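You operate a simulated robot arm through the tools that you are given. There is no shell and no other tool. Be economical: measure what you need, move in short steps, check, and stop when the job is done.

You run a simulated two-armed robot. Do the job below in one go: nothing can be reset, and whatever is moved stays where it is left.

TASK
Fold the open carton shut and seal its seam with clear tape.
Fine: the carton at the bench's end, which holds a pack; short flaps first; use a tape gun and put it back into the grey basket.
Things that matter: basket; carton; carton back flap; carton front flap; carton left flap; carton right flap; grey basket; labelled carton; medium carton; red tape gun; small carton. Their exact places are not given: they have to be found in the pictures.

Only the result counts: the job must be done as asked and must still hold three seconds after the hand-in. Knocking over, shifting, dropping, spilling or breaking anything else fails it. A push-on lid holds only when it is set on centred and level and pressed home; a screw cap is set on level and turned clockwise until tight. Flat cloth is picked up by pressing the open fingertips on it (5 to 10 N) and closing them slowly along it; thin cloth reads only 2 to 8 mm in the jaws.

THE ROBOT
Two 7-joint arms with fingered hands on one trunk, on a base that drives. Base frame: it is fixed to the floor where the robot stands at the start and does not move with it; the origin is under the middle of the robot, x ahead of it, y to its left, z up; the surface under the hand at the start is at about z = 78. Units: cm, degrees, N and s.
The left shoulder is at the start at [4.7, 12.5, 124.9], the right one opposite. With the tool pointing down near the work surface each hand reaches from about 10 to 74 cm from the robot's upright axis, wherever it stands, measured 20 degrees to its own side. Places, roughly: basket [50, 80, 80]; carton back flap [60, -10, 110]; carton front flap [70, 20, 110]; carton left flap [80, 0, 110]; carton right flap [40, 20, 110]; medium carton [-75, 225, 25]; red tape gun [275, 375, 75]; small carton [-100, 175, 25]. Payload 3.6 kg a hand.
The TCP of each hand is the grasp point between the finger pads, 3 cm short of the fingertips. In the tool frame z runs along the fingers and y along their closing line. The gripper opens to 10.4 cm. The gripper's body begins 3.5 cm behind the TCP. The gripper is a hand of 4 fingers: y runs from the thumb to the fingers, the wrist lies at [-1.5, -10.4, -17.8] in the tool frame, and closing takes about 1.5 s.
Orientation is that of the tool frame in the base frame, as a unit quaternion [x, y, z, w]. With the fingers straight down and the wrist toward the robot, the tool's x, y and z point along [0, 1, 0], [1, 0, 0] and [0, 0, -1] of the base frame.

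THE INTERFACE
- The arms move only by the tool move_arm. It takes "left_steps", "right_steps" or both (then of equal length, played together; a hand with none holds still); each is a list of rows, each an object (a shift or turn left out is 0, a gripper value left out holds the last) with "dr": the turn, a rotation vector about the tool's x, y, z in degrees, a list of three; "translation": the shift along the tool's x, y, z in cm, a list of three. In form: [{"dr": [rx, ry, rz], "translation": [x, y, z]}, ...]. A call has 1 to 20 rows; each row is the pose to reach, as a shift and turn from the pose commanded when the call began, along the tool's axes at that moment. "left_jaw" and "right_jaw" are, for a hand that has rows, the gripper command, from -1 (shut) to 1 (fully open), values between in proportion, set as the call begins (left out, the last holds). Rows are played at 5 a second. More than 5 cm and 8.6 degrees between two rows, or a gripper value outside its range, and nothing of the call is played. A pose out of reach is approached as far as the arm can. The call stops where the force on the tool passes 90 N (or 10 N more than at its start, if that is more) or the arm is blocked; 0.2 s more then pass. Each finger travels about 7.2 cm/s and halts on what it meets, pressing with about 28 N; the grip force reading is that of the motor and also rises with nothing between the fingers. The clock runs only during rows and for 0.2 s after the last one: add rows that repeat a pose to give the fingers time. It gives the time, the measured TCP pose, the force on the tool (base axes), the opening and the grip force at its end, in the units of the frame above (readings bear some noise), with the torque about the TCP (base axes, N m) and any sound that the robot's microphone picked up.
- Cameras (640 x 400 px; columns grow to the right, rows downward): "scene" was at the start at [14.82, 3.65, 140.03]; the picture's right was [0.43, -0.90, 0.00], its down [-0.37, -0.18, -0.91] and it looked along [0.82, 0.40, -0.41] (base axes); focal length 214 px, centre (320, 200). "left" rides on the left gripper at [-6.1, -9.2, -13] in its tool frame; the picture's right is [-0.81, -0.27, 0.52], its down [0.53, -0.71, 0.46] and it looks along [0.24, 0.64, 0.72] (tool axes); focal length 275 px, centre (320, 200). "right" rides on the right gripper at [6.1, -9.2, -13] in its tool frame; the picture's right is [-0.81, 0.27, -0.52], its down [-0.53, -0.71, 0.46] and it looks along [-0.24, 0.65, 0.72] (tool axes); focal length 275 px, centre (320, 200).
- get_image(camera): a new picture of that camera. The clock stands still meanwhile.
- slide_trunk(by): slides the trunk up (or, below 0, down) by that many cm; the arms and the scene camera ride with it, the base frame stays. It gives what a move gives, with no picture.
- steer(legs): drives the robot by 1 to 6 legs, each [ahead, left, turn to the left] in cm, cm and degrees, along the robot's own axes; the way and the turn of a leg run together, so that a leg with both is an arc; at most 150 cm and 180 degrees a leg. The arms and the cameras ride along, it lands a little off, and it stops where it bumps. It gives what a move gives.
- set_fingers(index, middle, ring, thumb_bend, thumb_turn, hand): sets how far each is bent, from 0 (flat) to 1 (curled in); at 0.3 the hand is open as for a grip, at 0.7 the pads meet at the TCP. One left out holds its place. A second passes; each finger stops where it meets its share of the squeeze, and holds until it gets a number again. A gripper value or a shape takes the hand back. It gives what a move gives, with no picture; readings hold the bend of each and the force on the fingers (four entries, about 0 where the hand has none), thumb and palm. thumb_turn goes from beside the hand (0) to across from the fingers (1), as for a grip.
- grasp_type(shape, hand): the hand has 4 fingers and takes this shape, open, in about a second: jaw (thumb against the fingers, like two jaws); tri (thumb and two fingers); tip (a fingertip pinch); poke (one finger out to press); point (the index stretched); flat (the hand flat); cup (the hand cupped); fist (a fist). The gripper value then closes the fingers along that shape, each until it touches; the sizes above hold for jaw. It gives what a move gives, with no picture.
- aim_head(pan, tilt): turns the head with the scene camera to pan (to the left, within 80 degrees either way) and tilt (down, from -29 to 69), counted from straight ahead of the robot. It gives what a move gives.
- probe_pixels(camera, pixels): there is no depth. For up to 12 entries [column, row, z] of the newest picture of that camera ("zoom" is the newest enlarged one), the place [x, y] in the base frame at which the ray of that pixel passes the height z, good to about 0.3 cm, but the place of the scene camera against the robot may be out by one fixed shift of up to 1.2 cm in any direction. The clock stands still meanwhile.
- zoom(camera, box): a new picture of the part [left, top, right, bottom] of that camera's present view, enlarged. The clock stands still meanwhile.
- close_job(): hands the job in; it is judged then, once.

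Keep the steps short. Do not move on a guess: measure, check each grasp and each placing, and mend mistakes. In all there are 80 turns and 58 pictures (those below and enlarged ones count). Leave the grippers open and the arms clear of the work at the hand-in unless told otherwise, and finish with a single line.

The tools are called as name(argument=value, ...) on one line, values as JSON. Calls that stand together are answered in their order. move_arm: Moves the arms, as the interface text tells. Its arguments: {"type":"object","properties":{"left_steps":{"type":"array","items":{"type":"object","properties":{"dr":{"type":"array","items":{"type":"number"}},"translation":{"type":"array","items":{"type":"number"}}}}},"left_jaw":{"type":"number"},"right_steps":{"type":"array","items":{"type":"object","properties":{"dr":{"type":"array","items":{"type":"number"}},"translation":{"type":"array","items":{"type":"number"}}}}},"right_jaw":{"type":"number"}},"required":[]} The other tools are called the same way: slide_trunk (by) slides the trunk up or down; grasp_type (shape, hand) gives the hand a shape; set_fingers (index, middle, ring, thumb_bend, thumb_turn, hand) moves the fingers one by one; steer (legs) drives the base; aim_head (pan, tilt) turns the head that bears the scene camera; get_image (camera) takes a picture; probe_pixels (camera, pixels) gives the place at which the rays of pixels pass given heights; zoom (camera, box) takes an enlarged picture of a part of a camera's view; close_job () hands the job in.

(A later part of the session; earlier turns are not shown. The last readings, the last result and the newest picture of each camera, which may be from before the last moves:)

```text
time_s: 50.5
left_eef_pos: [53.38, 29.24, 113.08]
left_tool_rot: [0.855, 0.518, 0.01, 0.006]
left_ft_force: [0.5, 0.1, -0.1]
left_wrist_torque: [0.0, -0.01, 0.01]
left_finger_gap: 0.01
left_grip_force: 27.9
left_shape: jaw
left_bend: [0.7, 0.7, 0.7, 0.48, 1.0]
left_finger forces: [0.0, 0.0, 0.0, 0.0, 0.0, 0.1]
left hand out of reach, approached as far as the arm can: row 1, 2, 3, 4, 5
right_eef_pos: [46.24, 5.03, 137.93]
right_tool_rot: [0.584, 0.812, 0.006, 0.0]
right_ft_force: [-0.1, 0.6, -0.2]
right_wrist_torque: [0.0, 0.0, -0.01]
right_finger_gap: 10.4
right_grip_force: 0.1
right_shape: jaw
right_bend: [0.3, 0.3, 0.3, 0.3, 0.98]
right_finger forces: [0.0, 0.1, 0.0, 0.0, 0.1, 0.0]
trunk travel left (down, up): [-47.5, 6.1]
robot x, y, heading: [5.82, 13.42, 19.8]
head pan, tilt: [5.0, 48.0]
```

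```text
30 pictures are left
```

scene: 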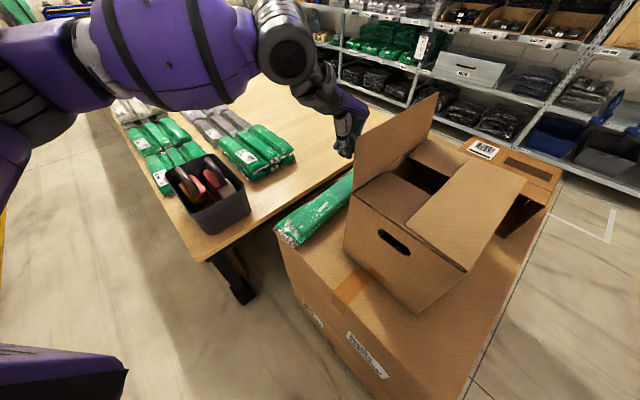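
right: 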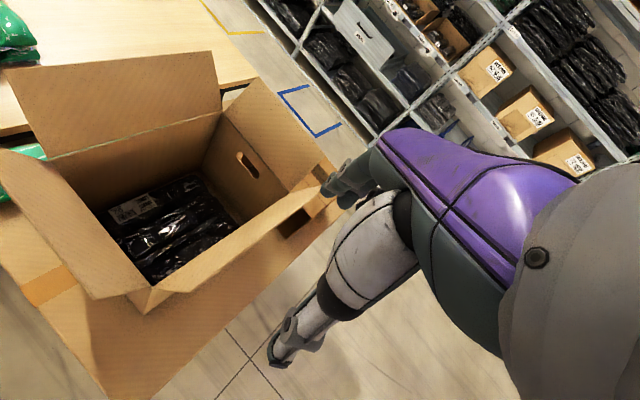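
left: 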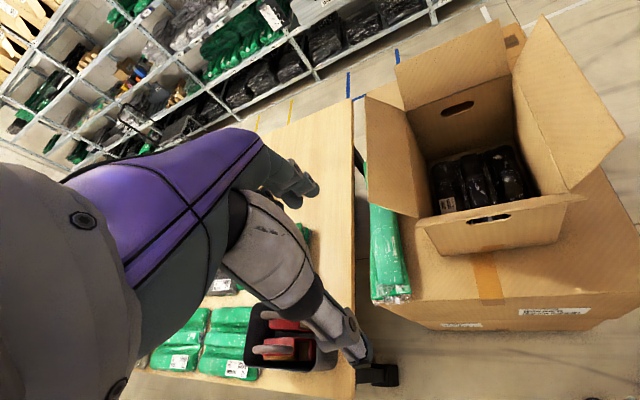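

Contact is made, but the left arm is in a poor posture for this. I retract it to its home-like pose and will turn the robot left, so that the right arm faces this flap and the left arm faces the basket.

move_arm(left_steps=[{"translation": [2, 0, -3]}, {"translation": [3, -2, -6.5]}, {"translation": [3.5, -5, -9.5], "dr": [0, 0, -5]}, {"translation": [4, -8, -12.5], "dr": [0, 0, -11]}, {"translation": [4.5, -11.5, -15], "dr": [0, 0, -17]}, {"translation": [5, -15.5, -17], "dr": [0, 0, -23]}, {"translation": [5.7, -19.5, -19], "dr": [0, 0, -29]}, {"translation": [6.5, -23.5, -21], "dr": [0, 0, -35]}, {"translation": [7.5, -27.5, -23], "dr": [0, 0, -41]}, {"translation": [8.2, -31.5, -25], "dr": [0, 0, -47]}, {"translation": [8.8, -34.5, -27], "dr": [0, 0, -47]}, {"translation": [9.3, -36.9, -28], "dr": [0, 0, -47]}])

steer(legs=[[0, 0, 25]])

aim_head(pan=-15, tilt=45)

get_image(camera="scene")

```text
time_s: 53.0
left_eef_pos: [24.06, 54.58, 140.39]
left_tool_rot: [0.578, 0.816, 0.007, 0.008]
left_ft_force: [0.3, 0.0, 0.1]
left_wrist_torque: [-0.03, -0.03, -0.01]
left_finger_gap: 0.0
left_grip_force: 27.5
left_shape: jaw
left_bend: [0.7, 0.7, 0.7, 0.48, 1.0]
left_finger forces: [0.1, 0.1, 0.0, 0.1, 0.1, 0.0]
right_eef_pos: [46.09, 5.15, 138.04]
right_tool_rot: [0.584, 0.812, 0.006, 0.0]
right_ft_force: [0.3, 0.2, -0.4]
right_wrist_torque: [0.02, -0.03, 0.03]
right_finger_gap: 10.41
right_grip_force: 0.1
right_shape: jaw
right_bend: [0.3, 0.3, 0.3, 0.3, 0.98]
right_finger forces: [0.1, 0.2, 0.0, 0.1, 0.0, 0.0]
trunk travel left (down, up): [-47.5, 6.1]
robot x, y, heading: [5.76, 13.59, 20.0]
head pan, tilt: [5.0, 48.0]
```

```text
time_s: 54.7
left_eef_pos: [5.08, 58.41, 140.42]
left_tool_rot: [0.387, 0.922, 0.009, 0.007]
left_ft_force: [-0.3, 0.2, 0.4]
left_wrist_torque: [0.01, 0.02, -0.01]
left_finger_gap: 0.01
left_grip_force: 28.0
left_shape: jaw
left_bend: [0.7, 0.7, 0.7, 0.48, 1.0]
left_finger forces: [0.0, 0.0, 0.0, 0.0, 0.1, 0.1]
right_eef_pos: [45.91, 22.95, 138.1]
right_tool_rot: [0.395, 0.919, 0.006, -0.001]
right_ft_force: [-0.2, -0.7, -0.6]
right_wrist_torque: [0.04, -0.07, 0.03]
right_finger_gap: 10.39
right_grip_force: 0.1
right_shape: jaw
right_bend: [0.3, 0.3, 0.3, 0.3, 0.98]
right_finger forces: [0.0, 0.1, 0.1, 0.0, 0.1, 0.0]
trunk travel left (down, up): [-47.5, 6.1]
robot x, y, heading: [5.67, 13.55, 44.7]
head pan, tilt: [5.0, 48.0]
```

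```text
time_s: 55.6
left_eef_pos: [4.94, 58.46, 140.36]
left_tool_rot: [0.386, 0.922, 0.009, 0.007]
left_ft_force: [1.0, -0.5, 0.4]
left_wrist_torque: [0.03, -0.01, 0.0]
left_finger_gap: 0.0
left_grip_force: 28.3
left_shape: jaw
left_bend: [0.7, 0.7, 0.7, 0.48, 1.0]
left_finger forces: [0.0, 0.0, 0.0, 0.1, 0.1, 0.1]
right_eef_pos: [45.87, 22.87, 137.97]
right_tool_rot: [0.395, 0.919, 0.005, -0.002]
right_ft_force: [-0.8, 0.1, -0.9]
right_wrist_torque: [0.02, -0.02, 0.03]
right_finger_gap: 10.39
right_grip_force: 0.1
right_shape: jaw
right_bend: [0.3, 0.3, 0.3, 0.3, 0.98]
right_finger forces: [0.1, 0.0, 0.0, 0.0, 0.0, 0.0]
trunk travel left (down, up): [-47.5, 6.1]
robot x, y, heading: [5.47, 13.17, 44.9]
head pan, tilt: [-15.0, 45.0]
```

```text
29 pictures are left
```

scene: 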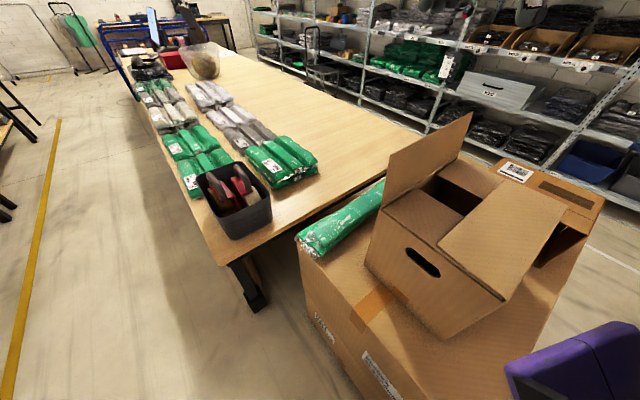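

The last flap now stands near upright. The right arm faces it, so I bring the closed right hand over it and down on its outer side.

move_arm(right_jaw=-1, right_steps=[{"translation": [-1.2, 3.6, 2]}, {"translation": [-2.6, 7.2, 5]}, {"translation": [-4, 10.8, 8]}, {"translation": [-5.5, 14.4, 10]}, {"translation": [-7, 18, 12]}, {"translation": [-8.4, 21.8, 13.5]}, {"translation": [-8.4, 21.8, 17]}, {"translation": [-8.4, 21.8, 20.5]}, {"translation": [-8.4, 21.8, 24]}, {"translation": [-8.4, 21.8, 24]}])

get_image(camera="scene")

```text
time_s: 57.8
left_eef_pos: [4.99, 58.43, 140.42]
left_tool_rot: [0.387, 0.922, 0.008, 0.007]
left_ft_force: [0.3, -0.1, 0.1]
left_wrist_torque: [0.02, -0.03, 0.01]
left_finger_gap: 0.0
left_grip_force: 27.9
left_shape: jaw
left_bend: [0.7, 0.7, 0.7, 0.48, 1.0]
left_finger forces: [0.1, 0.0, 0.0, 0.1, 0.1, 0.1]
right_eef_pos: [67.59, 32.02, 113.92]
right_tool_rot: [0.394, 0.919, 0.005, -0.002]
right_ft_force: [-0.4, -0.5, -0.3]
right_wrist_torque: [-0.02, -0.01, 0.0]
right_finger_gap: 0.01
right_grip_force: 28.1
right_shape: jaw
right_bend: [0.7, 0.7, 0.7, 0.47, 1.0]
right_finger forces: [0.1, 0.1, 0.0, 0.0, 0.1, 0.0]
trunk travel left (down, up): [-47.5, 6.1]
robot x, y, heading: [5.47, 13.44, 44.5]
head pan, tilt: [-15.0, 45.0]
```

```text
28 pictures are left
```

scene: 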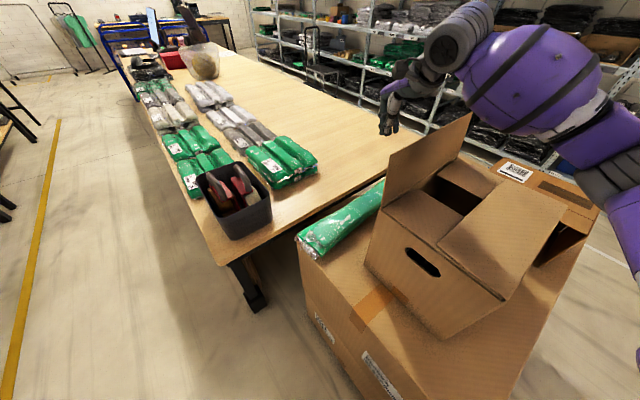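

The hand is outside the flap (fingertips at pixel (388,130)). I sweep it in and down.

move_arm(right_steps=[{"translation": [-1.7, -3.6, -1.5]}, {"translation": [-3.4, -7.2, -2]}, {"translation": [-5.1, -10.8, -1.5]}, {"translation": [-6.4, -13.5, 0.5]}, {"translation": [-7.7, -16.2, 3]}, {"translation": [-8.5, -18, 5]}, {"translation": [-9, -18.9, 6.4]}, {"translation": [-9, -18.9, 6.4]}])

get_image(camera="scene")

```text
time_s: 59.6
left_eef_pos: [4.98, 58.5, 140.41]
left_tool_rot: [0.386, 0.922, 0.009, 0.006]
left_ft_force: [-0.6, -1.1, 0.4]
left_wrist_torque: [-0.03, -0.02, 0.01]
left_finger_gap: 0.0
left_grip_force: 28.3
left_shape: jaw
left_bend: [0.7, 0.7, 0.7, 0.48, 1.0]
left_finger forces: [0.0, 0.0, 0.0, 0.1, 0.1, 0.0]
right_eef_pos: [60.08, 12.86, 107.56]
right_tool_rot: [0.395, 0.919, 0.005, -0.001]
right_ft_force: [-0.1, 0.4, 0.8]
right_wrist_torque: [0.02, -0.03, -0.01]
right_finger_gap: 0.0
right_grip_force: 27.9
right_shape: jaw
right_bend: [0.7, 0.7, 0.7, 0.47, 1.0]
right_finger forces: [0.0, 0.0, 0.0, 0.1, 0.0, 0.0]
trunk travel left (down, up): [-47.5, 6.1]
robot x, y, heading: [5.84, 13.06, 45.0]
head pan, tilt: [-15.0, 45.0]
```

```text
27 pictures are left
```

scene: 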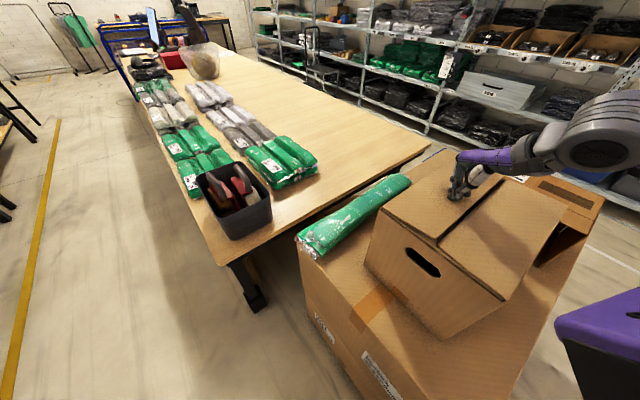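

All four flaps are in, and the long ones meet at a seam. Now I inspect the guns in the basket up close.

zoom(camera="scene", box=[185, 150, 285, 245])

zoom(camera="scene", box=[350, 130, 610, 340])

```text
4.21 times, centred on (235, 198) of scene
```

zoom: 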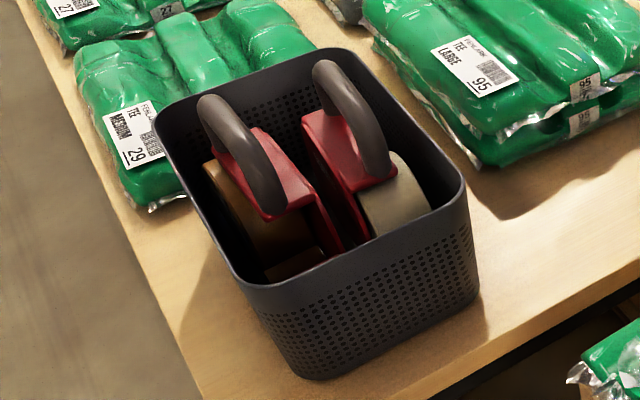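

```text
1.90 times, centred on (480, 235) of scene
```

zoom: 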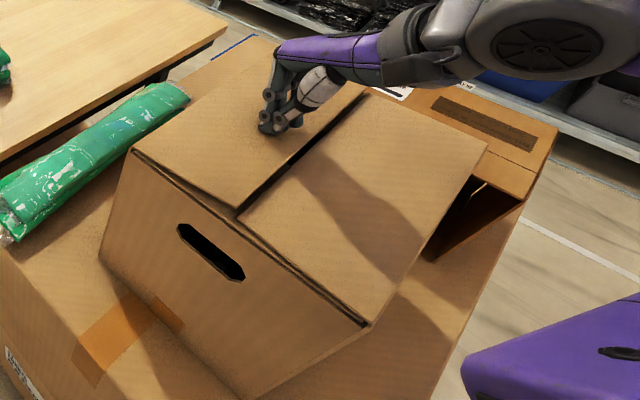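

The right gun holds the pale, clear roll and the left one a brown roll. I probe the clear gun's handle and the basket rim at a few heights.

probe_pixels(camera="scene", pixels=[[236.2, 167, 95], [236.2, 167, 100], [248, 192, 95], [248, 192, 100], [242, 177, 97], [254, 196, 88], [270, 191, 91], [229, 218, 91], [197, 173, 91], [235.8, 163, 91], [227, 240, 78]])

```text
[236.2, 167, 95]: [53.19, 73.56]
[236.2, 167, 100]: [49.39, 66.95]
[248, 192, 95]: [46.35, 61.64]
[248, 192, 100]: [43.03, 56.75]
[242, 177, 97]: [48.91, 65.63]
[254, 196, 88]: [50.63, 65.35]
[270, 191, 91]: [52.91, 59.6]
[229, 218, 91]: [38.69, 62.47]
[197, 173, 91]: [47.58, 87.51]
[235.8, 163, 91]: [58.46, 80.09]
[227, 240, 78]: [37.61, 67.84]
```

The basket is best reached from slightly further left with the robot facing about 20°. I lift and retract the right hand, then drive there.

move_arm(right_jaw=1, right_steps=[{"translation": [0, 0, -4]}, {"translation": [0, 0, -8.5]}, {"translation": [0, 0, -13]}, {"translation": [0, 0, -17.5]}, {"translation": [0, -2, -21.5]}, {"translation": [0, -5, -25]}, {"translation": [0, -8.5, -28]}, {"translation": [0, -12.5, -30]}, {"translation": [0, -17, -31]}, {"translation": [0, -21, -31]}])

steer(legs=[[8.5, 12.3, 0], [0, 0, -25]])

aim_head(pan=10, tilt=45)

get_image(camera="scene")

```text
time_s: 61.8
left_eef_pos: [4.89, 58.33, 140.41]
left_tool_rot: [0.388, 0.922, 0.009, 0.006]
left_ft_force: [-0.3, -0.6, -0.2]
left_wrist_torque: [0.02, 0.01, -0.01]
left_finger_gap: 0.0
left_grip_force: 28.2
left_shape: jaw
left_bend: [0.7, 0.7, 0.7, 0.48, 1.0]
left_finger forces: [0.1, 0.0, 0.1, 0.1, 0.0, 0.0]
right_eef_pos: [44.54, -2.23, 138.3]
right_tool_rot: [0.395, 0.919, 0.007, -0.002]
right_ft_force: [0.0, -0.3, 0.1]
right_wrist_torque: [0.02, 0.01, 0.02]
right_finger_gap: 10.4
right_grip_force: 0.1
right_shape: jaw
right_bend: [0.3, 0.3, 0.3, 0.3, 0.98]
right_finger forces: [0.0, 0.0, 0.1, 0.1, 0.0, 0.0]
trunk travel left (down, up): [-47.5, 6.1]
robot x, y, heading: [5.97, 13.62, 44.8]
head pan, tilt: [-15.0, 45.0]
```

```text
time_s: 64.8
left_eef_pos: [21.2, 69.35, 140.46]
left_tool_rot: [0.575, 0.818, 0.007, 0.007]
left_ft_force: [0.4, 0.0, 1.7]
left_wrist_torque: [0.0, 0.04, 0.01]
left_finger_gap: 0.0
left_grip_force: 27.9
left_shape: jaw
left_bend: [0.7, 0.7, 0.7, 0.48, 1.0]
left_finger forces: [0.1, 0.0, 0.0, 0.1, 0.0, 0.1]
right_eef_pos: [32.1, -2.1, 138.32]
right_tool_rot: [0.583, 0.813, 0.006, 0.0]
right_ft_force: [0.2, -0.2, 0.0]
right_wrist_torque: [0.01, -0.03, -0.01]
right_finger_gap: 10.39
right_grip_force: 0.0
right_shape: jaw
right_bend: [0.3, 0.3, 0.3, 0.3, 0.98]
right_finger forces: [0.0, 0.0, 0.0, 0.1, 0.0, 0.0]
trunk travel left (down, up): [-47.5, 6.1]
robot x, y, heading: [2.83, 27.81, 20.2]
head pan, tilt: [-15.0, 45.0]
```

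```text
time_s: 65.7
left_eef_pos: [21.24, 69.36, 140.45]
left_tool_rot: [0.575, 0.818, 0.007, 0.008]
left_ft_force: [-0.1, 0.2, -0.5]
left_wrist_torque: [-0.02, -0.01, 0.0]
left_finger_gap: 0.01
left_grip_force: 28.2
left_shape: jaw
left_bend: [0.7, 0.7, 0.7, 0.48, 1.0]
left_finger forces: [0.1, 0.0, 0.0, 0.0, 0.0, 0.0]
right_eef_pos: [32.06, -2.13, 138.21]
right_tool_rot: [0.582, 0.813, 0.005, 0.0]
right_ft_force: [0.1, -0.2, -0.6]
right_wrist_torque: [-0.01, -0.04, -0.02]
right_finger_gap: 10.38
right_grip_force: 0.1
right_shape: jaw
right_bend: [0.3, 0.3, 0.3, 0.3, 0.98]
right_finger forces: [0.0, 0.0, 0.1, 0.0, 0.0, 0.1]
trunk travel left (down, up): [-47.5, 6.1]
robot x, y, heading: [2.84, 27.94, 20.0]
head pan, tilt: [10.0, 45.0]
```

```text
24 pictures are left
```

scene: 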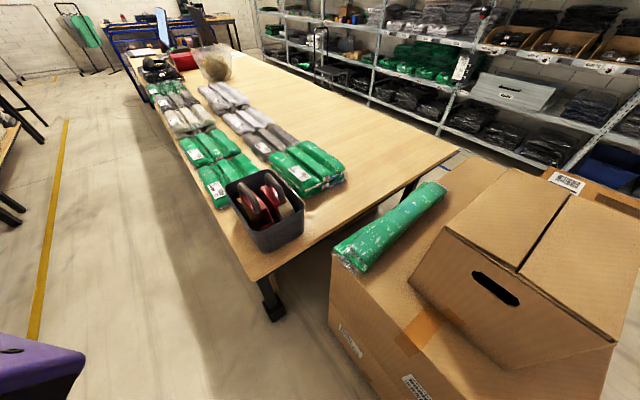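

I move the open left hand above the basket with its closing line across the handle, then look with its camera.

move_arm(left_jaw=1, left_steps=[{"translation": [-1.7, 2.7, 3], "dr": [0, 0, 5]}, {"translation": [-3.4, 5.4, 6], "dr": [0, 0, 10]}, {"translation": [-5.1, 8.1, 9], "dr": [0, 0, 15]}, {"translation": [-6.8, 10.8, 12], "dr": [0, 0, 20]}, {"translation": [-8.4, 13.5, 15], "dr": [0, 0, 25]}, {"translation": [-10.1, 16.2, 18], "dr": [0, 0, 30]}, {"translation": [-11.8, 18.9, 21], "dr": [0, 0, 35]}, {"translation": [-13.5, 21.5, 24], "dr": [0, 0, 39]}, {"translation": [-13.5, 21.5, 24], "dr": [0, 0, 39]}])

get_image(camera="left")

zoom(camera="scene", box=[190, 100, 350, 270])

```text
time_s: 67.7
left_eef_pos: [46.56, 64.25, 116.74]
left_tool_rot: [0.816, 0.578, 0.01, 0.006]
left_ft_force: [-0.8, -0.1, -0.7]
left_wrist_torque: [0.03, 0.03, 0.03]
left_finger_gap: 10.36
left_grip_force: 0.0
left_shape: jaw
left_bend: [0.3, 0.3, 0.3, 0.3, 0.98]
left_finger forces: [0.1, 0.0, 0.0, 0.0, 0.1, 0.0]
right_eef_pos: [31.97, -2.19, 138.29]
right_tool_rot: [0.582, 0.813, 0.006, 0.001]
right_ft_force: [0.3, -0.1, 0.8]
right_wrist_torque: [0.0, -0.01, 0.01]
right_finger_gap: 10.34
right_grip_force: 0.2
right_shape: jaw
right_bend: [0.3, 0.3, 0.3, 0.3, 0.98]
right_finger forces: [0.1, 0.0, 0.1, 0.0, 0.0, 0.0]
trunk travel left (down, up): [-47.5, 6.1]
robot x, y, heading: [3.09, 28.17, 19.9]
head pan, tilt: [10.0, 45.0]
```

```text
23 pictures are left
```

left: 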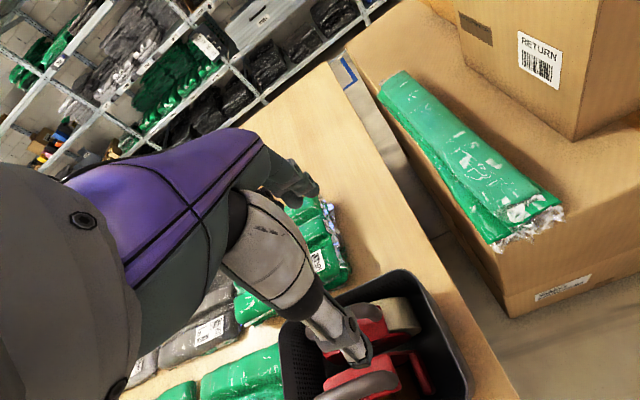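

```text
2.35 times, centred on (270, 185) of scene
```

zoom: 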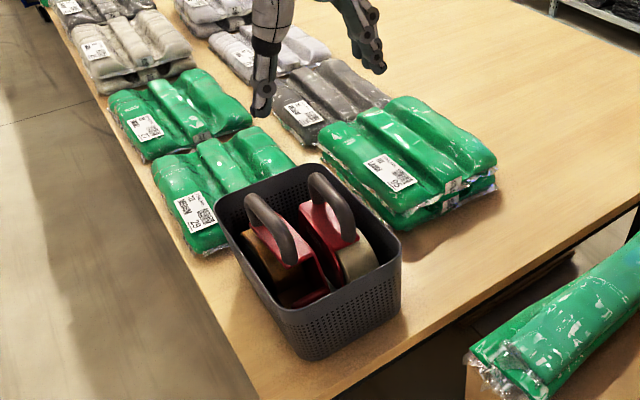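

probe_pixels(camera="scene", pixels=[[269.2, 176.5, 95], [269.2, 176.5, 100], [269.2, 176.5, 90], [282.8, 199.9, 95], [282.8, 199.9, 100], [282.8, 199.9, 90], [277.6, 182.9, 95], [268, 121, 115], [246.2, 145, 113], [290, 112, 113], [266, 226.5, 91], [228, 185.5, 91]])

probe_pixels(camera="left", pixels=[[395, 315, 90], [395, 315, 95], [365, 385, 95], [365, 385, 100], [408, 272, 91], [470, 380, 91], [340, 300, 95], [360, 325, 95]])

zoom(camera="left", box=[270, 250, 490, 400])

```text
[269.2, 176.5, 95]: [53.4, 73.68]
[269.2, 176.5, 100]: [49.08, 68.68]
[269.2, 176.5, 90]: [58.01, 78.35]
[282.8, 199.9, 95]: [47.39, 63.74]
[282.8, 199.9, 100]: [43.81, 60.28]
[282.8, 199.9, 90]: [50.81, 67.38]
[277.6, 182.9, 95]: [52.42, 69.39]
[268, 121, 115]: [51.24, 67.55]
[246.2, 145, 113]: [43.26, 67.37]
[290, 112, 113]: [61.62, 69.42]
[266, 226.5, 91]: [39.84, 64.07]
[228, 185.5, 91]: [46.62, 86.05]
```

```text
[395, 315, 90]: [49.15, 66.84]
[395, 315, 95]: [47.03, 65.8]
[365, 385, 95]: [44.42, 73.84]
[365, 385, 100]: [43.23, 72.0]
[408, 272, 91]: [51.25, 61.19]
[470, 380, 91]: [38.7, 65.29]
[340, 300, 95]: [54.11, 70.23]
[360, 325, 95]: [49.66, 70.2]
```

```text
2.67 times, centred on (380, 325) of left
```

zoom: 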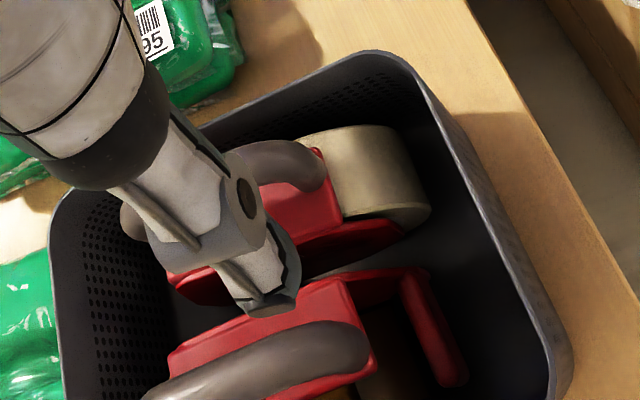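

probe_pixels(camera="left", pixels=[[376, 312, 88], [376, 312, 90], [376, 312, 93], [346, 310, 90], [346, 310, 93], [346, 310, 96], [307, 332, 90], [307, 332, 93], [307, 332, 96], [362, 308, 92]])

zoom(camera="scene", box=[220, 160, 310, 255])

```text
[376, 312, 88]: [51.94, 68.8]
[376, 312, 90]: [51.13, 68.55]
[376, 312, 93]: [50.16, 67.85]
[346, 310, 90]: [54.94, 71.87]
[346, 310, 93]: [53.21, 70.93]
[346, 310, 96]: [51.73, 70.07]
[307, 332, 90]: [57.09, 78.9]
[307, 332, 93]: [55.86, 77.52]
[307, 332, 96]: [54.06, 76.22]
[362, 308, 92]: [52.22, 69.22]
```

```text
4.21 times, centred on (265, 208) of scene
```

zoom: 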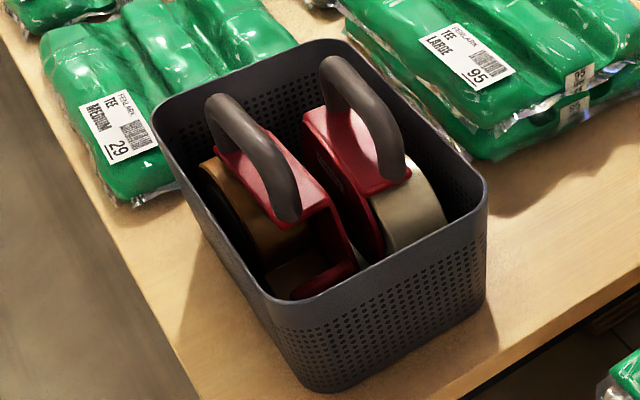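

I now see the handle clearly: its top bar's middle is at about (52.3, 70.3, 95), running at 70°. The scene and left camera agree. I move above it with the jaws part-open.

move_arm(left_jaw=0.4, left_steps=[{"translation": [2.5, 1.1, 2]}, {"translation": [5, 2.2, 4]}, {"translation": [7.6, 3.4, 6]}, {"translation": [7.6, 3.4, 10]}, {"translation": [7.6, 3.4, 13.5]}, {"translation": [7.6, 3.4, 13.5]}])

zoom(camera="scene", box=[200, 120, 350, 255])

```text
time_s: 69.1
left_eef_pos: [52.67, 69.95, 103.82]
left_tool_rot: [0.814, 0.58, 0.01, 0.006]
left_ft_force: [0.2, 0.5, -0.3]
left_wrist_torque: [0.0, -0.01, 0.0]
left_finger_gap: 7.31
left_grip_force: 0.2
left_shape: jaw
left_bend: [0.27, 0.37, 0.34, 0.58, 0.99]
left_finger forces: [0.0, 0.0, 0.0, 0.0, 0.0, 0.0]
right_eef_pos: [32.0, -2.09, 138.33]
right_tool_rot: [0.582, 0.813, 0.007, -0.001]
right_ft_force: [0.1, 0.1, 0.3]
right_wrist_torque: [-0.02, 0.02, -0.04]
right_finger_gap: 10.35
right_grip_force: 0.0
right_shape: jaw
right_bend: [0.3, 0.3, 0.3, 0.3, 0.98]
right_finger forces: [0.1, 0.0, 0.1, 0.0, 0.0, 0.1]
trunk travel left (down, up): [-47.5, 6.1]
robot x, y, heading: [3.1, 28.14, 20.1]
head pan, tilt: [10.0, 45.0]
```

```text
2.96 times, centred on (275, 188) of scene
```

zoom: 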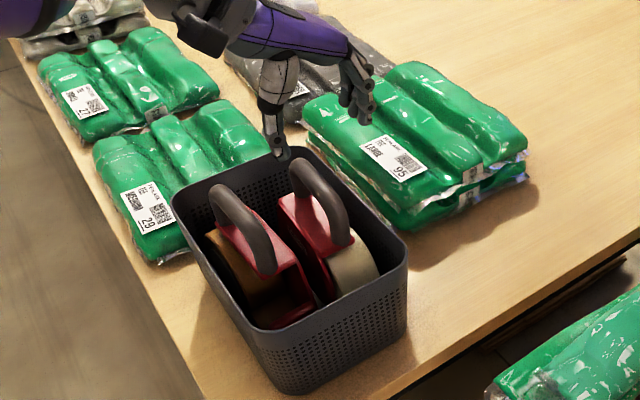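

probe_pixels(camera="scene", pixels=[[275, 164.4, 101], [275, 164.4, 104], [262.8, 173, 101], [287, 158, 101], [274.5, 183, 95], [275, 184, 94]])

get_image(camera="left")

```text
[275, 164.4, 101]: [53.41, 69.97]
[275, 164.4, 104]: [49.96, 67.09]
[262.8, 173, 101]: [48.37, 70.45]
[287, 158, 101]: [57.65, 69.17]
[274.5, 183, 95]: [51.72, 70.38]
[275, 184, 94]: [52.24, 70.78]
```

```text
18 pictures are left
```

left: 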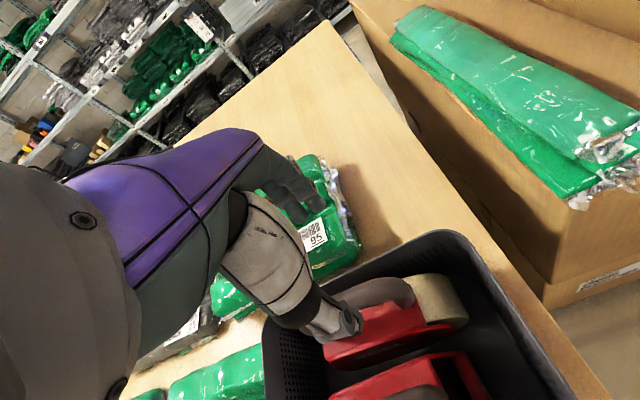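

The hand and handle line up to within about 1 cm. I shift slightly and descend to the handle bar.

move_arm(left_steps=[{"translation": [0.2, -0.7, 3]}, {"translation": [0.2, -0.7, 6]}, {"translation": [0.2, -0.7, 8.6]}, {"translation": [0.2, -0.7, 8.6]}])

move_arm(left_jaw=-1, left_steps=[{"translation": [0, 0, 0]}, {"translation": [0, 0, 0]}, {"translation": [0, 0, 0]}, {"translation": [0, 0, 0]}, {"translation": [0, 0, 0]}, {"translation": [0, 0, 0]}, {"translation": [0, 0, 0]}, {"translation": [0, 0, 0]}])

zoom(camera="scene", box=[220, 130, 330, 255])

```text
time_s: 70.1
left_eef_pos: [52.09, 70.55, 94.97]
left_tool_rot: [0.815, 0.579, 0.01, 0.004]
left_ft_force: [0.2, 0.1, 0.2]
left_wrist_torque: [0.0, -0.04, -0.03]
left_finger_gap: 7.33
left_grip_force: 0.1
left_shape: jaw
left_bend: [0.27, 0.37, 0.34, 0.58, 0.99]
left_finger forces: [0.0, 0.1, 0.1, 0.0, 0.1, 0.1]
right_eef_pos: [32.08, -2.27, 138.26]
right_tool_rot: [0.582, 0.813, 0.006, -0.001]
right_ft_force: [0.1, -0.1, -0.9]
right_wrist_torque: [0.0, 0.03, 0.0]
right_finger_gap: 10.38
right_grip_force: 0.1
right_shape: jaw
right_bend: [0.3, 0.3, 0.3, 0.3, 0.98]
right_finger forces: [0.0, 0.0, 0.0, 0.1, 0.0, 0.2]
trunk travel left (down, up): [-47.5, 6.1]
robot x, y, heading: [3.43, 27.86, 20.2]
head pan, tilt: [10.0, 45.0]
```

```text
time_s: 71.9
left_eef_pos: [52.23, 70.49, 94.92]
left_tool_rot: [0.815, 0.58, 0.01, 0.005]
left_ft_force: [0.5, 0.3, 0.3]
left_wrist_torque: [-0.02, -0.02, 0.0]
left_finger_gap: 1.47
left_grip_force: 28.2
left_shape: jaw
left_bend: [0.72, 0.63, 0.65, 0.75, 1.0]
left_finger forces: [16.8, 6.2, 3.0, 0.0, 25.3, 0.0]
right_eef_pos: [32.12, -2.1, 138.34]
right_tool_rot: [0.582, 0.813, 0.005, 0.0]
right_ft_force: [0.3, -0.8, -0.1]
right_wrist_torque: [0.06, -0.03, 0.0]
right_finger_gap: 10.39
right_grip_force: 0.0
right_shape: jaw
right_bend: [0.3, 0.3, 0.3, 0.3, 0.98]
right_finger forces: [0.1, 0.0, 0.0, 0.0, 0.0, 0.0]
trunk travel left (down, up): [-47.5, 6.1]
robot x, y, heading: [3.31, 28.08, 20.3]
head pan, tilt: [10.0, 45.0]
```

```text
3.20 times, centred on (275, 192) of scene
```

zoom: 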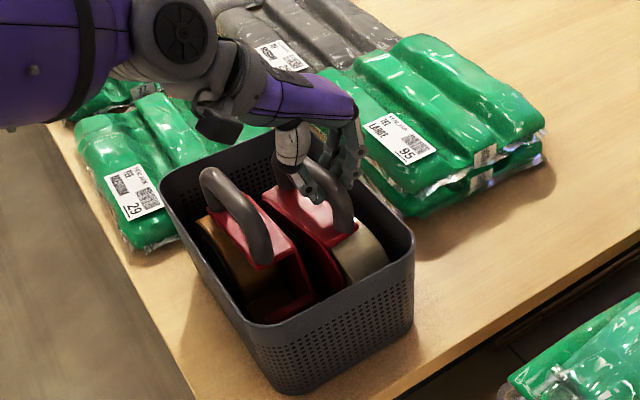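

The grip reads 1.5 cm with 25 N on the handle. I lift the gun straight up slowly and look.

move_arm(left_steps=[{"translation": [0, 0, -2]}, {"translation": [0, 0, -4]}, {"translation": [0, 0, -7]}, {"translation": [0, 0, -10]}, {"translation": [0, 0, -13]}, {"translation": [0, 0, -16]}, {"translation": [0, 0, -19]}, {"translation": [0, 0, -22]}, {"translation": [0, 0, -25]}, {"translation": [0, 0, -25]}])

get_image(camera="scene")

```text
time_s: 74.1
left_eef_pos: [51.66, 70.44, 119.84]
left_tool_rot: [0.815, 0.579, 0.009, 0.005]
left_ft_force: [0.4, -0.6, -3.4]
left_wrist_torque: [-0.04, 0.02, -0.01]
left_finger_gap: 1.51
left_grip_force: 28.3
left_shape: jaw
left_bend: [0.72, 0.64, 0.66, 0.75, 1.0]
left_finger forces: [17.2, 5.9, 3.1, 0.0, 25.3, 0.0]
right_eef_pos: [32.04, -2.05, 138.3]
right_tool_rot: [0.582, 0.813, 0.005, 0.0]
right_ft_force: [0.6, 0.0, 0.2]
right_wrist_torque: [0.0, 0.02, -0.01]
right_finger_gap: 10.39
right_grip_force: 0.0
right_shape: jaw
right_bend: [0.3, 0.3, 0.3, 0.3, 0.98]
right_finger forces: [0.0, 0.0, 0.0, 0.1, 0.1, 0.0]
trunk travel left (down, up): [-47.5, 6.1]
robot x, y, heading: [3.22, 27.9, 20.2]
head pan, tilt: [10.0, 45.0]
```

```text
16 pictures are left
```

scene: 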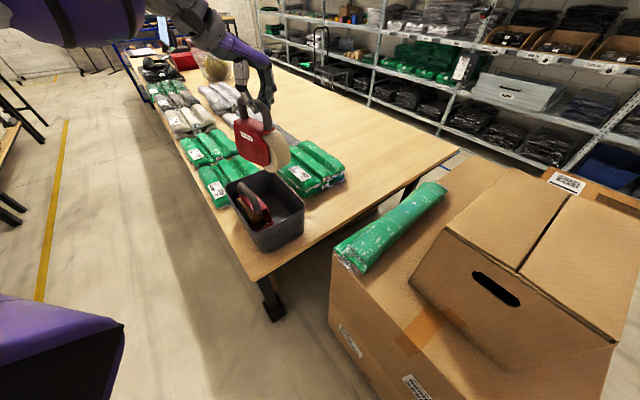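

The gun is held. I zoom in to see its shape and where its applicator lies.

zoom(camera="scene", box=[200, 80, 320, 190])

zoom(camera="left", box=[200, 200, 560, 400])

```text
3.64 times, centred on (260, 135) of scene
```

zoom: 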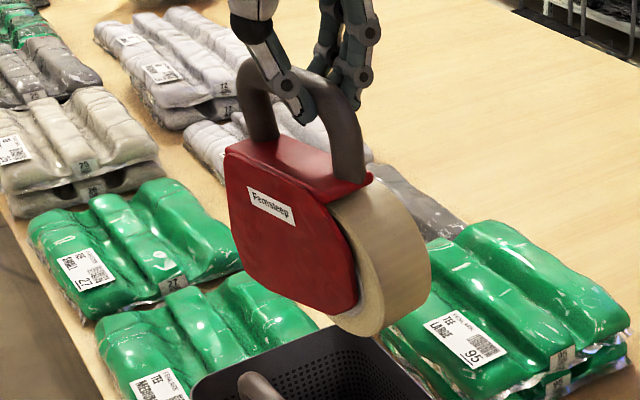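

```text
1.78 times, centred on (380, 300) of left
```

zoom: 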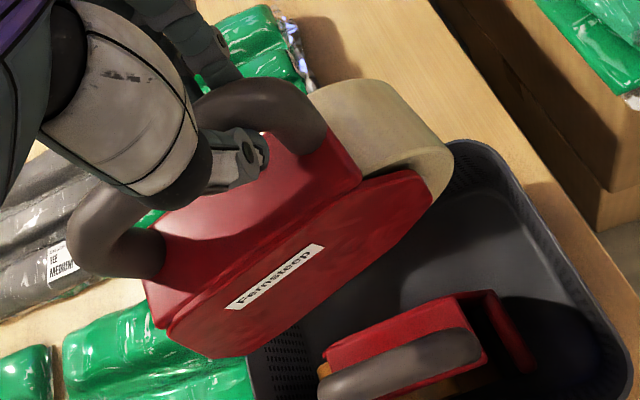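

The roll sits at the carton-facing end and the gun's bottom is about 16 cm below the bar. I raise and retract the gun, turning it to suit the seam, and slide the trunk up a little.

move_arm(left_steps=[{"translation": [0, 0, -4]}, {"translation": [-1.3, -1.5, -7], "dr": [0, 0, -7]}, {"translation": [-2.6, -3, -10], "dr": [0, 0, -14]}, {"translation": [-4, -4.7, -12.5], "dr": [0, 0, -21]}, {"translation": [-5.4, -6.5, -15], "dr": [0, 0, -28]}, {"translation": [-6.8, -8.3, -15], "dr": [0, 0, -35]}, {"translation": [-8.2, -10, -15], "dr": [0, 0, -42]}, {"translation": [-9.6, -11.8, -15], "dr": [0, 0, -49]}, {"translation": [-10.8, -13.2, -15], "dr": [0, 0, -56]}, {"translation": [-11.4, -13.9, -15], "dr": [0, 0, -63]}, {"translation": [-11.4, -13.9, -15], "dr": [0, 0, -63]}])

slide_trunk(by=6)

```text
time_s: 76.5
left_eef_pos: [34.44, 64.32, 134.59]
left_tool_rot: [0.392, 0.92, 0.005, 0.009]
left_ft_force: [0.2, 0.9, -3.0]
left_wrist_torque: [0.01, -0.01, 0.01]
left_finger_gap: 1.49
left_grip_force: 28.2
left_shape: jaw
left_bend: [0.72, 0.64, 0.67, 0.75, 1.0]
left_finger forces: [17.4, 5.7, 3.2, 0.0, 25.5, 0.0]
right_eef_pos: [32.12, -2.04, 138.3]
right_tool_rot: [0.582, 0.813, 0.006, 0.0]
right_ft_force: [0.4, 0.8, -0.4]
right_wrist_torque: [0.01, 0.0, -0.02]
right_finger_gap: 10.39
right_grip_force: 0.0
right_shape: jaw
right_bend: [0.3, 0.3, 0.3, 0.3, 0.98]
right_finger forces: [0.0, 0.0, 0.0, 0.0, 0.0, 0.1]
trunk travel left (down, up): [-47.5, 6.1]
robot x, y, heading: [3.05, 28.1, 20.1]
head pan, tilt: [10.0, 45.0]
```

```text
time_s: 77.5
left_eef_pos: [34.55, 64.41, 140.43]
left_tool_rot: [0.392, 0.92, 0.004, 0.009]
left_ft_force: [-0.5, 0.0, -3.3]
left_wrist_torque: [0.0, -0.05, -0.01]
left_finger_gap: 1.52
left_grip_force: 27.8
left_shape: jaw
left_bend: [0.72, 0.64, 0.67, 0.75, 1.0]
left_finger forces: [17.4, 5.8, 3.1, 0.0, 25.5, 0.1]
right_eef_pos: [32.18, -1.94, 144.22]
right_tool_rot: [0.582, 0.813, 0.005, -0.001]
right_ft_force: [0.2, -0.2, -0.4]
right_wrist_torque: [-0.03, 0.01, -0.01]
right_finger_gap: 10.38
right_grip_force: 0.0
right_shape: jaw
right_bend: [0.3, 0.3, 0.3, 0.3, 0.98]
right_finger forces: [0.0, 0.0, 0.0, 0.0, 0.0, 0.0]
trunk travel left (down, up): [-53.5, 0.1]
robot x, y, heading: [3.16, 28.0, 20.2]
head pan, tilt: [10.0, 45.0]
```

Now I drive around to the carton's right side again, with the gun carried high.

steer(legs=[[0, 0, -20], [-3, -75, 0], [34, 0, 0], [0, 0, 45]])

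aim_head(pan=10, tilt=45)

get_image(camera="scene")

```text
time_s: 89.5
left_eef_pos: [48.25, -1.62, 140.54]
left_tool_rot: [0.186, 0.983, 0.009, 0.007]
left_ft_force: [0.0, 0.7, -3.4]
left_wrist_torque: [0.04, -0.05, 0.05]
left_finger_gap: 1.5
left_grip_force: 28.0
left_shape: jaw
left_bend: [0.72, 0.64, 0.68, 0.75, 1.0]
left_finger forces: [17.2, 5.6, 3.2, 0.0, 25.4, 0.0]
right_eef_pos: [73.91, -62.81, 144.22]
right_tool_rot: [0.394, 0.919, 0.005, -0.002]
right_ft_force: [0.5, 0.1, 0.3]
right_wrist_torque: [0.01, -0.03, 0.0]
right_finger_gap: 10.38
right_grip_force: 0.1
right_shape: jaw
right_bend: [0.3, 0.3, 0.3, 0.3, 0.98]
right_finger forces: [0.1, 0.0, 0.0, 0.0, 0.1, 0.1]
trunk travel left (down, up): [-53.5, 0.1]
robot x, y, heading: [34.61, -47.54, 45.0]
head pan, tilt: [10.0, 45.0]
```

```text
time_s: 90.1
left_eef_pos: [48.21, -1.46, 140.58]
left_tool_rot: [0.186, 0.982, 0.007, 0.007]
left_ft_force: [0.7, 0.4, -3.7]
left_wrist_torque: [0.01, -0.07, -0.01]
left_finger_gap: 1.5
left_grip_force: 28.1
left_shape: jaw
left_bend: [0.72, 0.64, 0.68, 0.75, 1.0]
left_finger forces: [17.2, 5.6, 3.2, 0.0, 25.4, 0.0]
right_eef_pos: [73.82, -62.9, 144.35]
right_tool_rot: [0.394, 0.919, 0.006, -0.001]
right_ft_force: [0.1, 0.9, 0.5]
right_wrist_torque: [-0.02, -0.03, 0.02]
right_finger_gap: 10.37
right_grip_force: 0.1
right_shape: jaw
right_bend: [0.3, 0.3, 0.3, 0.3, 0.98]
right_finger forces: [0.0, 0.0, 0.1, 0.0, 0.1, 0.0]
trunk travel left (down, up): [-53.5, 0.1]
robot x, y, heading: [34.74, -47.45, 45.0]
head pan, tilt: [10.0, 45.0]
```

```text
13 pictures are left
```

scene: 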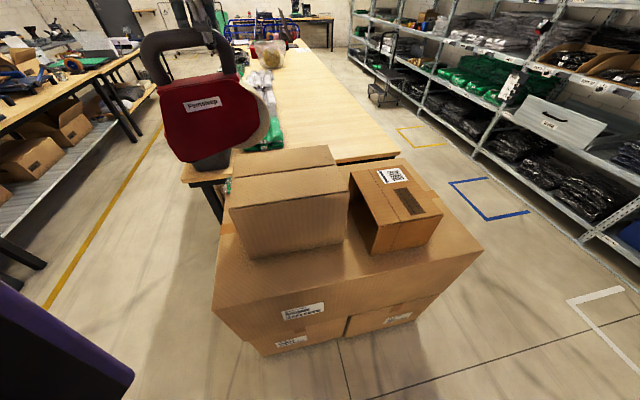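

zoom(camera="scene", box=[215, 135, 365, 225])

```text
4.27 times, centred on (290, 180) of scene
```

zoom: 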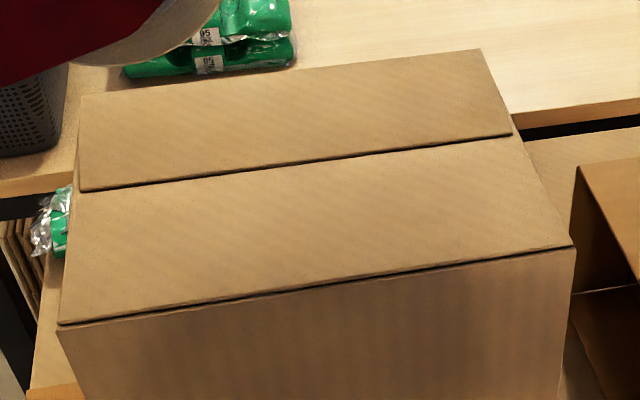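

probe_pixels(camera="zoom", pixels=[[80, 190, 104.5], [512, 135, 104.5], [60, 325, 104], [575, 247, 104], [483, 50, 104], [83, 95, 104], [300, 163, 104.5]])

```text
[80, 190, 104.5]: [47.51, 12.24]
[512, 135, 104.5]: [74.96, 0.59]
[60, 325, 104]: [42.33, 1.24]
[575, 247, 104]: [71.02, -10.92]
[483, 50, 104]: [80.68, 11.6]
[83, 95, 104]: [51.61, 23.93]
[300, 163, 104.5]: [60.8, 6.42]
```

The seam runs from about (47,13) to (75,1.5). I bring the gun over its middle, hovering a few cm above, and check with the left camera.

move_arm(left_steps=[{"translation": [-1.5, 2.3, 2.5]}, {"translation": [-3, 4.6, 5]}, {"translation": [-4.5, 6.9, 7.5]}, {"translation": [-6, 9.2, 10]}, {"translation": [-7.5, 11.5, 12.5], "dr": [0, 0, 0.8]}, {"translation": [-8.9, 13.7, 14.5], "dr": [0, 0, 1.6]}, {"translation": [-8.9, 13.7, 16], "dr": [0, 0, 1.6]}, {"translation": [-8.9, 13.7, 16], "dr": [0, 0, 1.6]}])

get_image(camera="left")

get_image(camera="scene")

```text
time_s: 91.9
left_eef_pos: [61.86, 8.16, 124.94]
left_tool_rot: [0.2, 0.98, 0.007, 0.007]
left_ft_force: [0.4, -0.5, -3.4]
left_wrist_torque: [-0.01, -0.05, -0.02]
left_finger_gap: 1.48
left_grip_force: 28.0
left_shape: jaw
left_bend: [0.72, 0.64, 0.68, 0.75, 1.0]
left_finger forces: [17.3, 5.6, 3.2, 0.0, 25.2, 0.1]
right_eef_pos: [73.82, -62.8, 144.31]
right_tool_rot: [0.394, 0.919, 0.005, -0.001]
right_ft_force: [0.0, 0.2, -0.2]
right_wrist_torque: [0.0, 0.0, 0.0]
right_finger_gap: 10.38
right_grip_force: 0.0
right_shape: jaw
right_bend: [0.3, 0.3, 0.3, 0.3, 0.98]
right_finger forces: [0.0, 0.0, 0.1, 0.0, 0.1, 0.1]
trunk travel left (down, up): [-53.5, 0.1]
robot x, y, heading: [34.82, -47.54, 44.8]
head pan, tilt: [10.0, 45.0]
```

```text
11 pictures are left
```

left: 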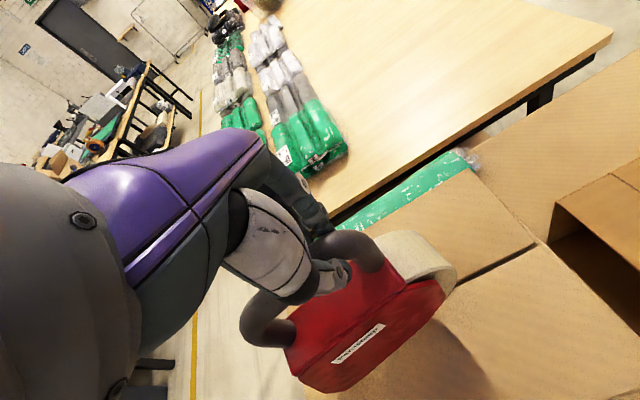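

```text
10 pictures are left
```

scene: 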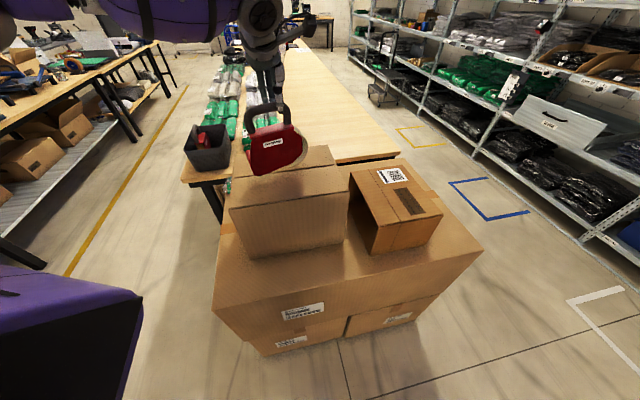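

probe_pixels(camera="left", pixels=[[537, 241, 104.5], [465, 279, 104.5], [500, 260, 104.5], [537, 241, 106], [545, 243, 104]])

```text
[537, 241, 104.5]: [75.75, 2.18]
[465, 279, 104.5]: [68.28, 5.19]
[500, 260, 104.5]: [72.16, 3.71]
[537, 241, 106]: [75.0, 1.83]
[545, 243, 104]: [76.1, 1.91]
```

The left camera puts the seam on the line (75.8,2.2)–(68.3,5.2), so the gun is aligned within 0.4 cm. I move it to the far end with the roll past the edge and lower it toward contact.

move_arm(left_steps=[{"translation": [-4.5, 0, 0]}, {"translation": [-9, 0, 0]}, {"translation": [-13.6, 0, 0]}, {"translation": [-18.2, 0, 0]}, {"translation": [-18.2, 0, 1.5]}, {"translation": [-18.2, 0, 3]}, {"translation": [-18.2, 0, 4]}, {"translation": [-18.2, 0, 4]}])

```text
time_s: 93.7
left_eef_pos: [64.7, 2.08, 121.93]
left_tool_rot: [0.2, 0.98, 0.009, 0.009]
left_ft_force: [-0.1, 0.0, 2.8]
left_wrist_torque: [0.13, 0.04, -0.06]
left_finger_gap: 1.53
left_grip_force: 27.4
left_shape: jaw
left_bend: [0.72, 0.64, 0.71, 0.75, 0.99]
left_finger forces: [17.9, 5.4, 3.7, 0.0, 26.4, 0.0]
left hand out of reach, approached as far as the arm can: row 1, 2, 3, 4, 5, 6, 7, 8
right_eef_pos: [73.79, -63.0, 144.24]
right_tool_rot: [0.394, 0.919, 0.006, -0.001]
right_ft_force: [0.9, 0.2, -1.0]
right_wrist_torque: [0.01, 0.01, -0.02]
right_finger_gap: 10.37
right_grip_force: 0.1
right_shape: jaw
right_bend: [0.3, 0.3, 0.3, 0.3, 0.98]
right_finger forces: [0.0, 0.0, 0.0, 0.1, 0.0, 0.1]
trunk travel left (down, up): [-53.5, 0.1]
robot x, y, heading: [34.86, -47.67, 45.0]
head pan, tilt: [10.0, 45.0]
```

The left arm can't swing further right from here, and the gun touched lightly at z 122. I raise it, then shift the robot along the carton so the whole seam lies on the left arm's side.

move_arm(left_steps=[{"translation": [0, 0, -3]}, {"translation": [0, 0, -6]}, {"translation": [0, 0, -8]}])

steer(legs=[[8.8, -8.4, 0], [0, 0, -10]])

```text
time_s: 94.5
left_eef_pos: [63.65, 3.13, 128.54]
left_tool_rot: [0.199, 0.98, 0.008, 0.007]
left_ft_force: [-0.2, 0.7, -3.0]
left_wrist_torque: [-0.03, -0.07, 0.01]
left_finger_gap: 1.52
left_grip_force: 27.8
left_shape: jaw
left_bend: [0.72, 0.64, 0.7, 0.75, 0.99]
left_finger forces: [18.3, 5.6, 2.5, 0.0, 25.7, 0.0]
left hand out of reach, approached as far as the arm can: row 2, 3
right_eef_pos: [73.85, -62.84, 144.27]
right_tool_rot: [0.394, 0.919, 0.006, -0.001]
right_ft_force: [-0.3, -0.1, 0.7]
right_wrist_torque: [0.01, 0.0, 0.04]
right_finger_gap: 10.35
right_grip_force: 0.0
right_shape: jaw
right_bend: [0.3, 0.3, 0.3, 0.3, 0.98]
right_finger forces: [0.0, 0.1, 0.2, 0.0, 0.0, 0.1]
trunk travel left (down, up): [-53.5, 0.1]
robot x, y, heading: [34.9, -47.53, 44.6]
head pan, tilt: [10.0, 45.0]
```

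```text
time_s: 96.6
left_eef_pos: [84.25, -2.45, 128.4]
left_tool_rot: [0.285, 0.958, 0.006, 0.008]
left_ft_force: [0.0, 0.0, -2.5]
left_wrist_torque: [0.01, -0.02, -0.03]
left_finger_gap: 1.49
left_grip_force: 27.8
left_shape: jaw
left_bend: [0.72, 0.64, 0.7, 0.75, 0.99]
left_finger forces: [18.3, 5.4, 2.8, 0.1, 26.1, 0.0]
right_eef_pos: [82.81, -69.15, 144.23]
right_tool_rot: [0.472, 0.881, 0.006, -0.001]
right_ft_force: [-0.2, -0.4, -0.3]
right_wrist_torque: [0.0, 0.0, 0.02]
right_finger_gap: 10.35
right_grip_force: 0.0
right_shape: jaw
right_bend: [0.3, 0.3, 0.3, 0.3, 0.98]
right_finger forces: [0.1, 0.1, 0.0, 0.1, 0.0, 0.0]
trunk travel left (down, up): [-53.5, 0.1]
robot x, y, heading: [47.22, -47.21, 35.0]
head pan, tilt: [10.0, 45.0]
```

I go to the far-end start point (78.6,1.1), aligning the gun's axis with the seam, staying just above contact.

move_arm(left_steps=[{"translation": [2.5, 0, 0], "dr": [0, 0, -4]}, {"translation": [5, 0, 0], "dr": [0, 0, -8]}, {"translation": [6.7, -0.1, 2], "dr": [0, 0, -11.2]}, {"translation": [6.7, -0.1, 4], "dr": [0, 0, -11.2]}, {"translation": [6.7, -0.1, 5], "dr": [0, 0, -11.2]}, {"translation": [6.7, -0.1, 5], "dr": [0, 0, -11.2]}])

get_image(camera="left")

```text
time_s: 98.0
left_eef_pos: [78.75, 1.18, 123.3]
left_tool_rot: [0.189, 0.982, 0.007, 0.009]
left_ft_force: [-0.1, 0.1, -2.5]
left_wrist_torque: [-0.01, -0.01, -0.01]
left_finger_gap: 1.52
left_grip_force: 28.4
left_shape: jaw
left_bend: [0.72, 0.64, 0.7, 0.75, 0.99]
left_finger forces: [18.2, 5.6, 2.8, 0.0, 25.9, 0.0]
right_eef_pos: [82.65, -69.23, 144.37]
right_tool_rot: [0.472, 0.882, 0.006, 0.0]
right_ft_force: [-0.1, -0.1, 0.2]
right_wrist_torque: [0.0, 0.01, -0.02]
right_finger_gap: 10.39
right_grip_force: 0.0
right_shape: jaw
right_bend: [0.3, 0.3, 0.3, 0.3, 0.98]
right_finger forces: [0.0, 0.1, 0.1, 0.1, 0.0, 0.1]
trunk travel left (down, up): [-53.5, 0.1]
robot x, y, heading: [46.98, -47.16, 34.6]
head pan, tilt: [10.0, 45.0]
```

```text
9 pictures are left
```

left: 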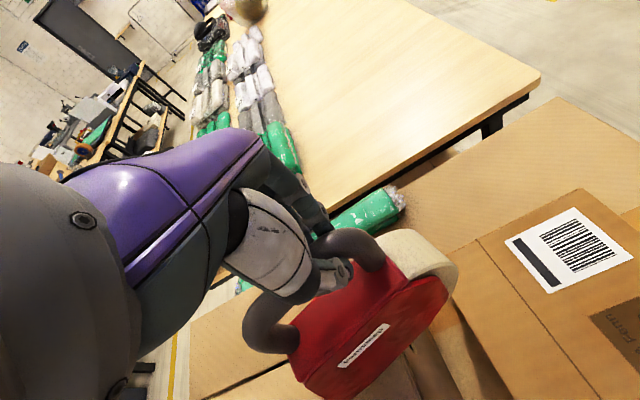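

The gun is in line past the far edge. I move it back so the roll is just on the top, then lower in small steps until it touches.

move_arm(left_steps=[{"translation": [3.5, 0, 0]}, {"translation": [7, 0, 0]}, {"translation": [7, 0, 0.6]}, {"translation": [7, 0, 1.2]}, {"translation": [7, 0, 1.8]}, {"translation": [7, 0, 1.8]}])

```text
time_s: 99.4
left_eef_pos: [72.29, 3.85, 121.75]
left_tool_rot: [0.19, 0.982, 0.008, 0.011]
left_ft_force: [2.2, -0.5, 8.0]
left_wrist_torque: [0.0, -0.02, -0.04]
left_finger_gap: 1.56
left_grip_force: 28.1
left_shape: jaw
left_bend: [0.72, 0.65, 0.71, 0.75, 0.99]
left_finger forces: [17.6, 5.0, 2.9, 0.1, 25.6, 0.0]
right_eef_pos: [82.6, -69.26, 144.36]
right_tool_rot: [0.473, 0.881, 0.007, -0.001]
right_ft_force: [0.8, 0.6, 0.2]
right_wrist_torque: [0.0, 0.0, 0.0]
right_finger_gap: 10.39
right_grip_force: 0.1
right_shape: jaw
right_bend: [0.3, 0.3, 0.3, 0.3, 0.98]
right_finger forces: [0.0, 0.0, 0.0, 0.0, 0.1, 0.0]
trunk travel left (down, up): [-53.5, 0.1]
robot x, y, heading: [46.99, -47.27, 34.5]
head pan, tilt: [10.0, 45.0]
```

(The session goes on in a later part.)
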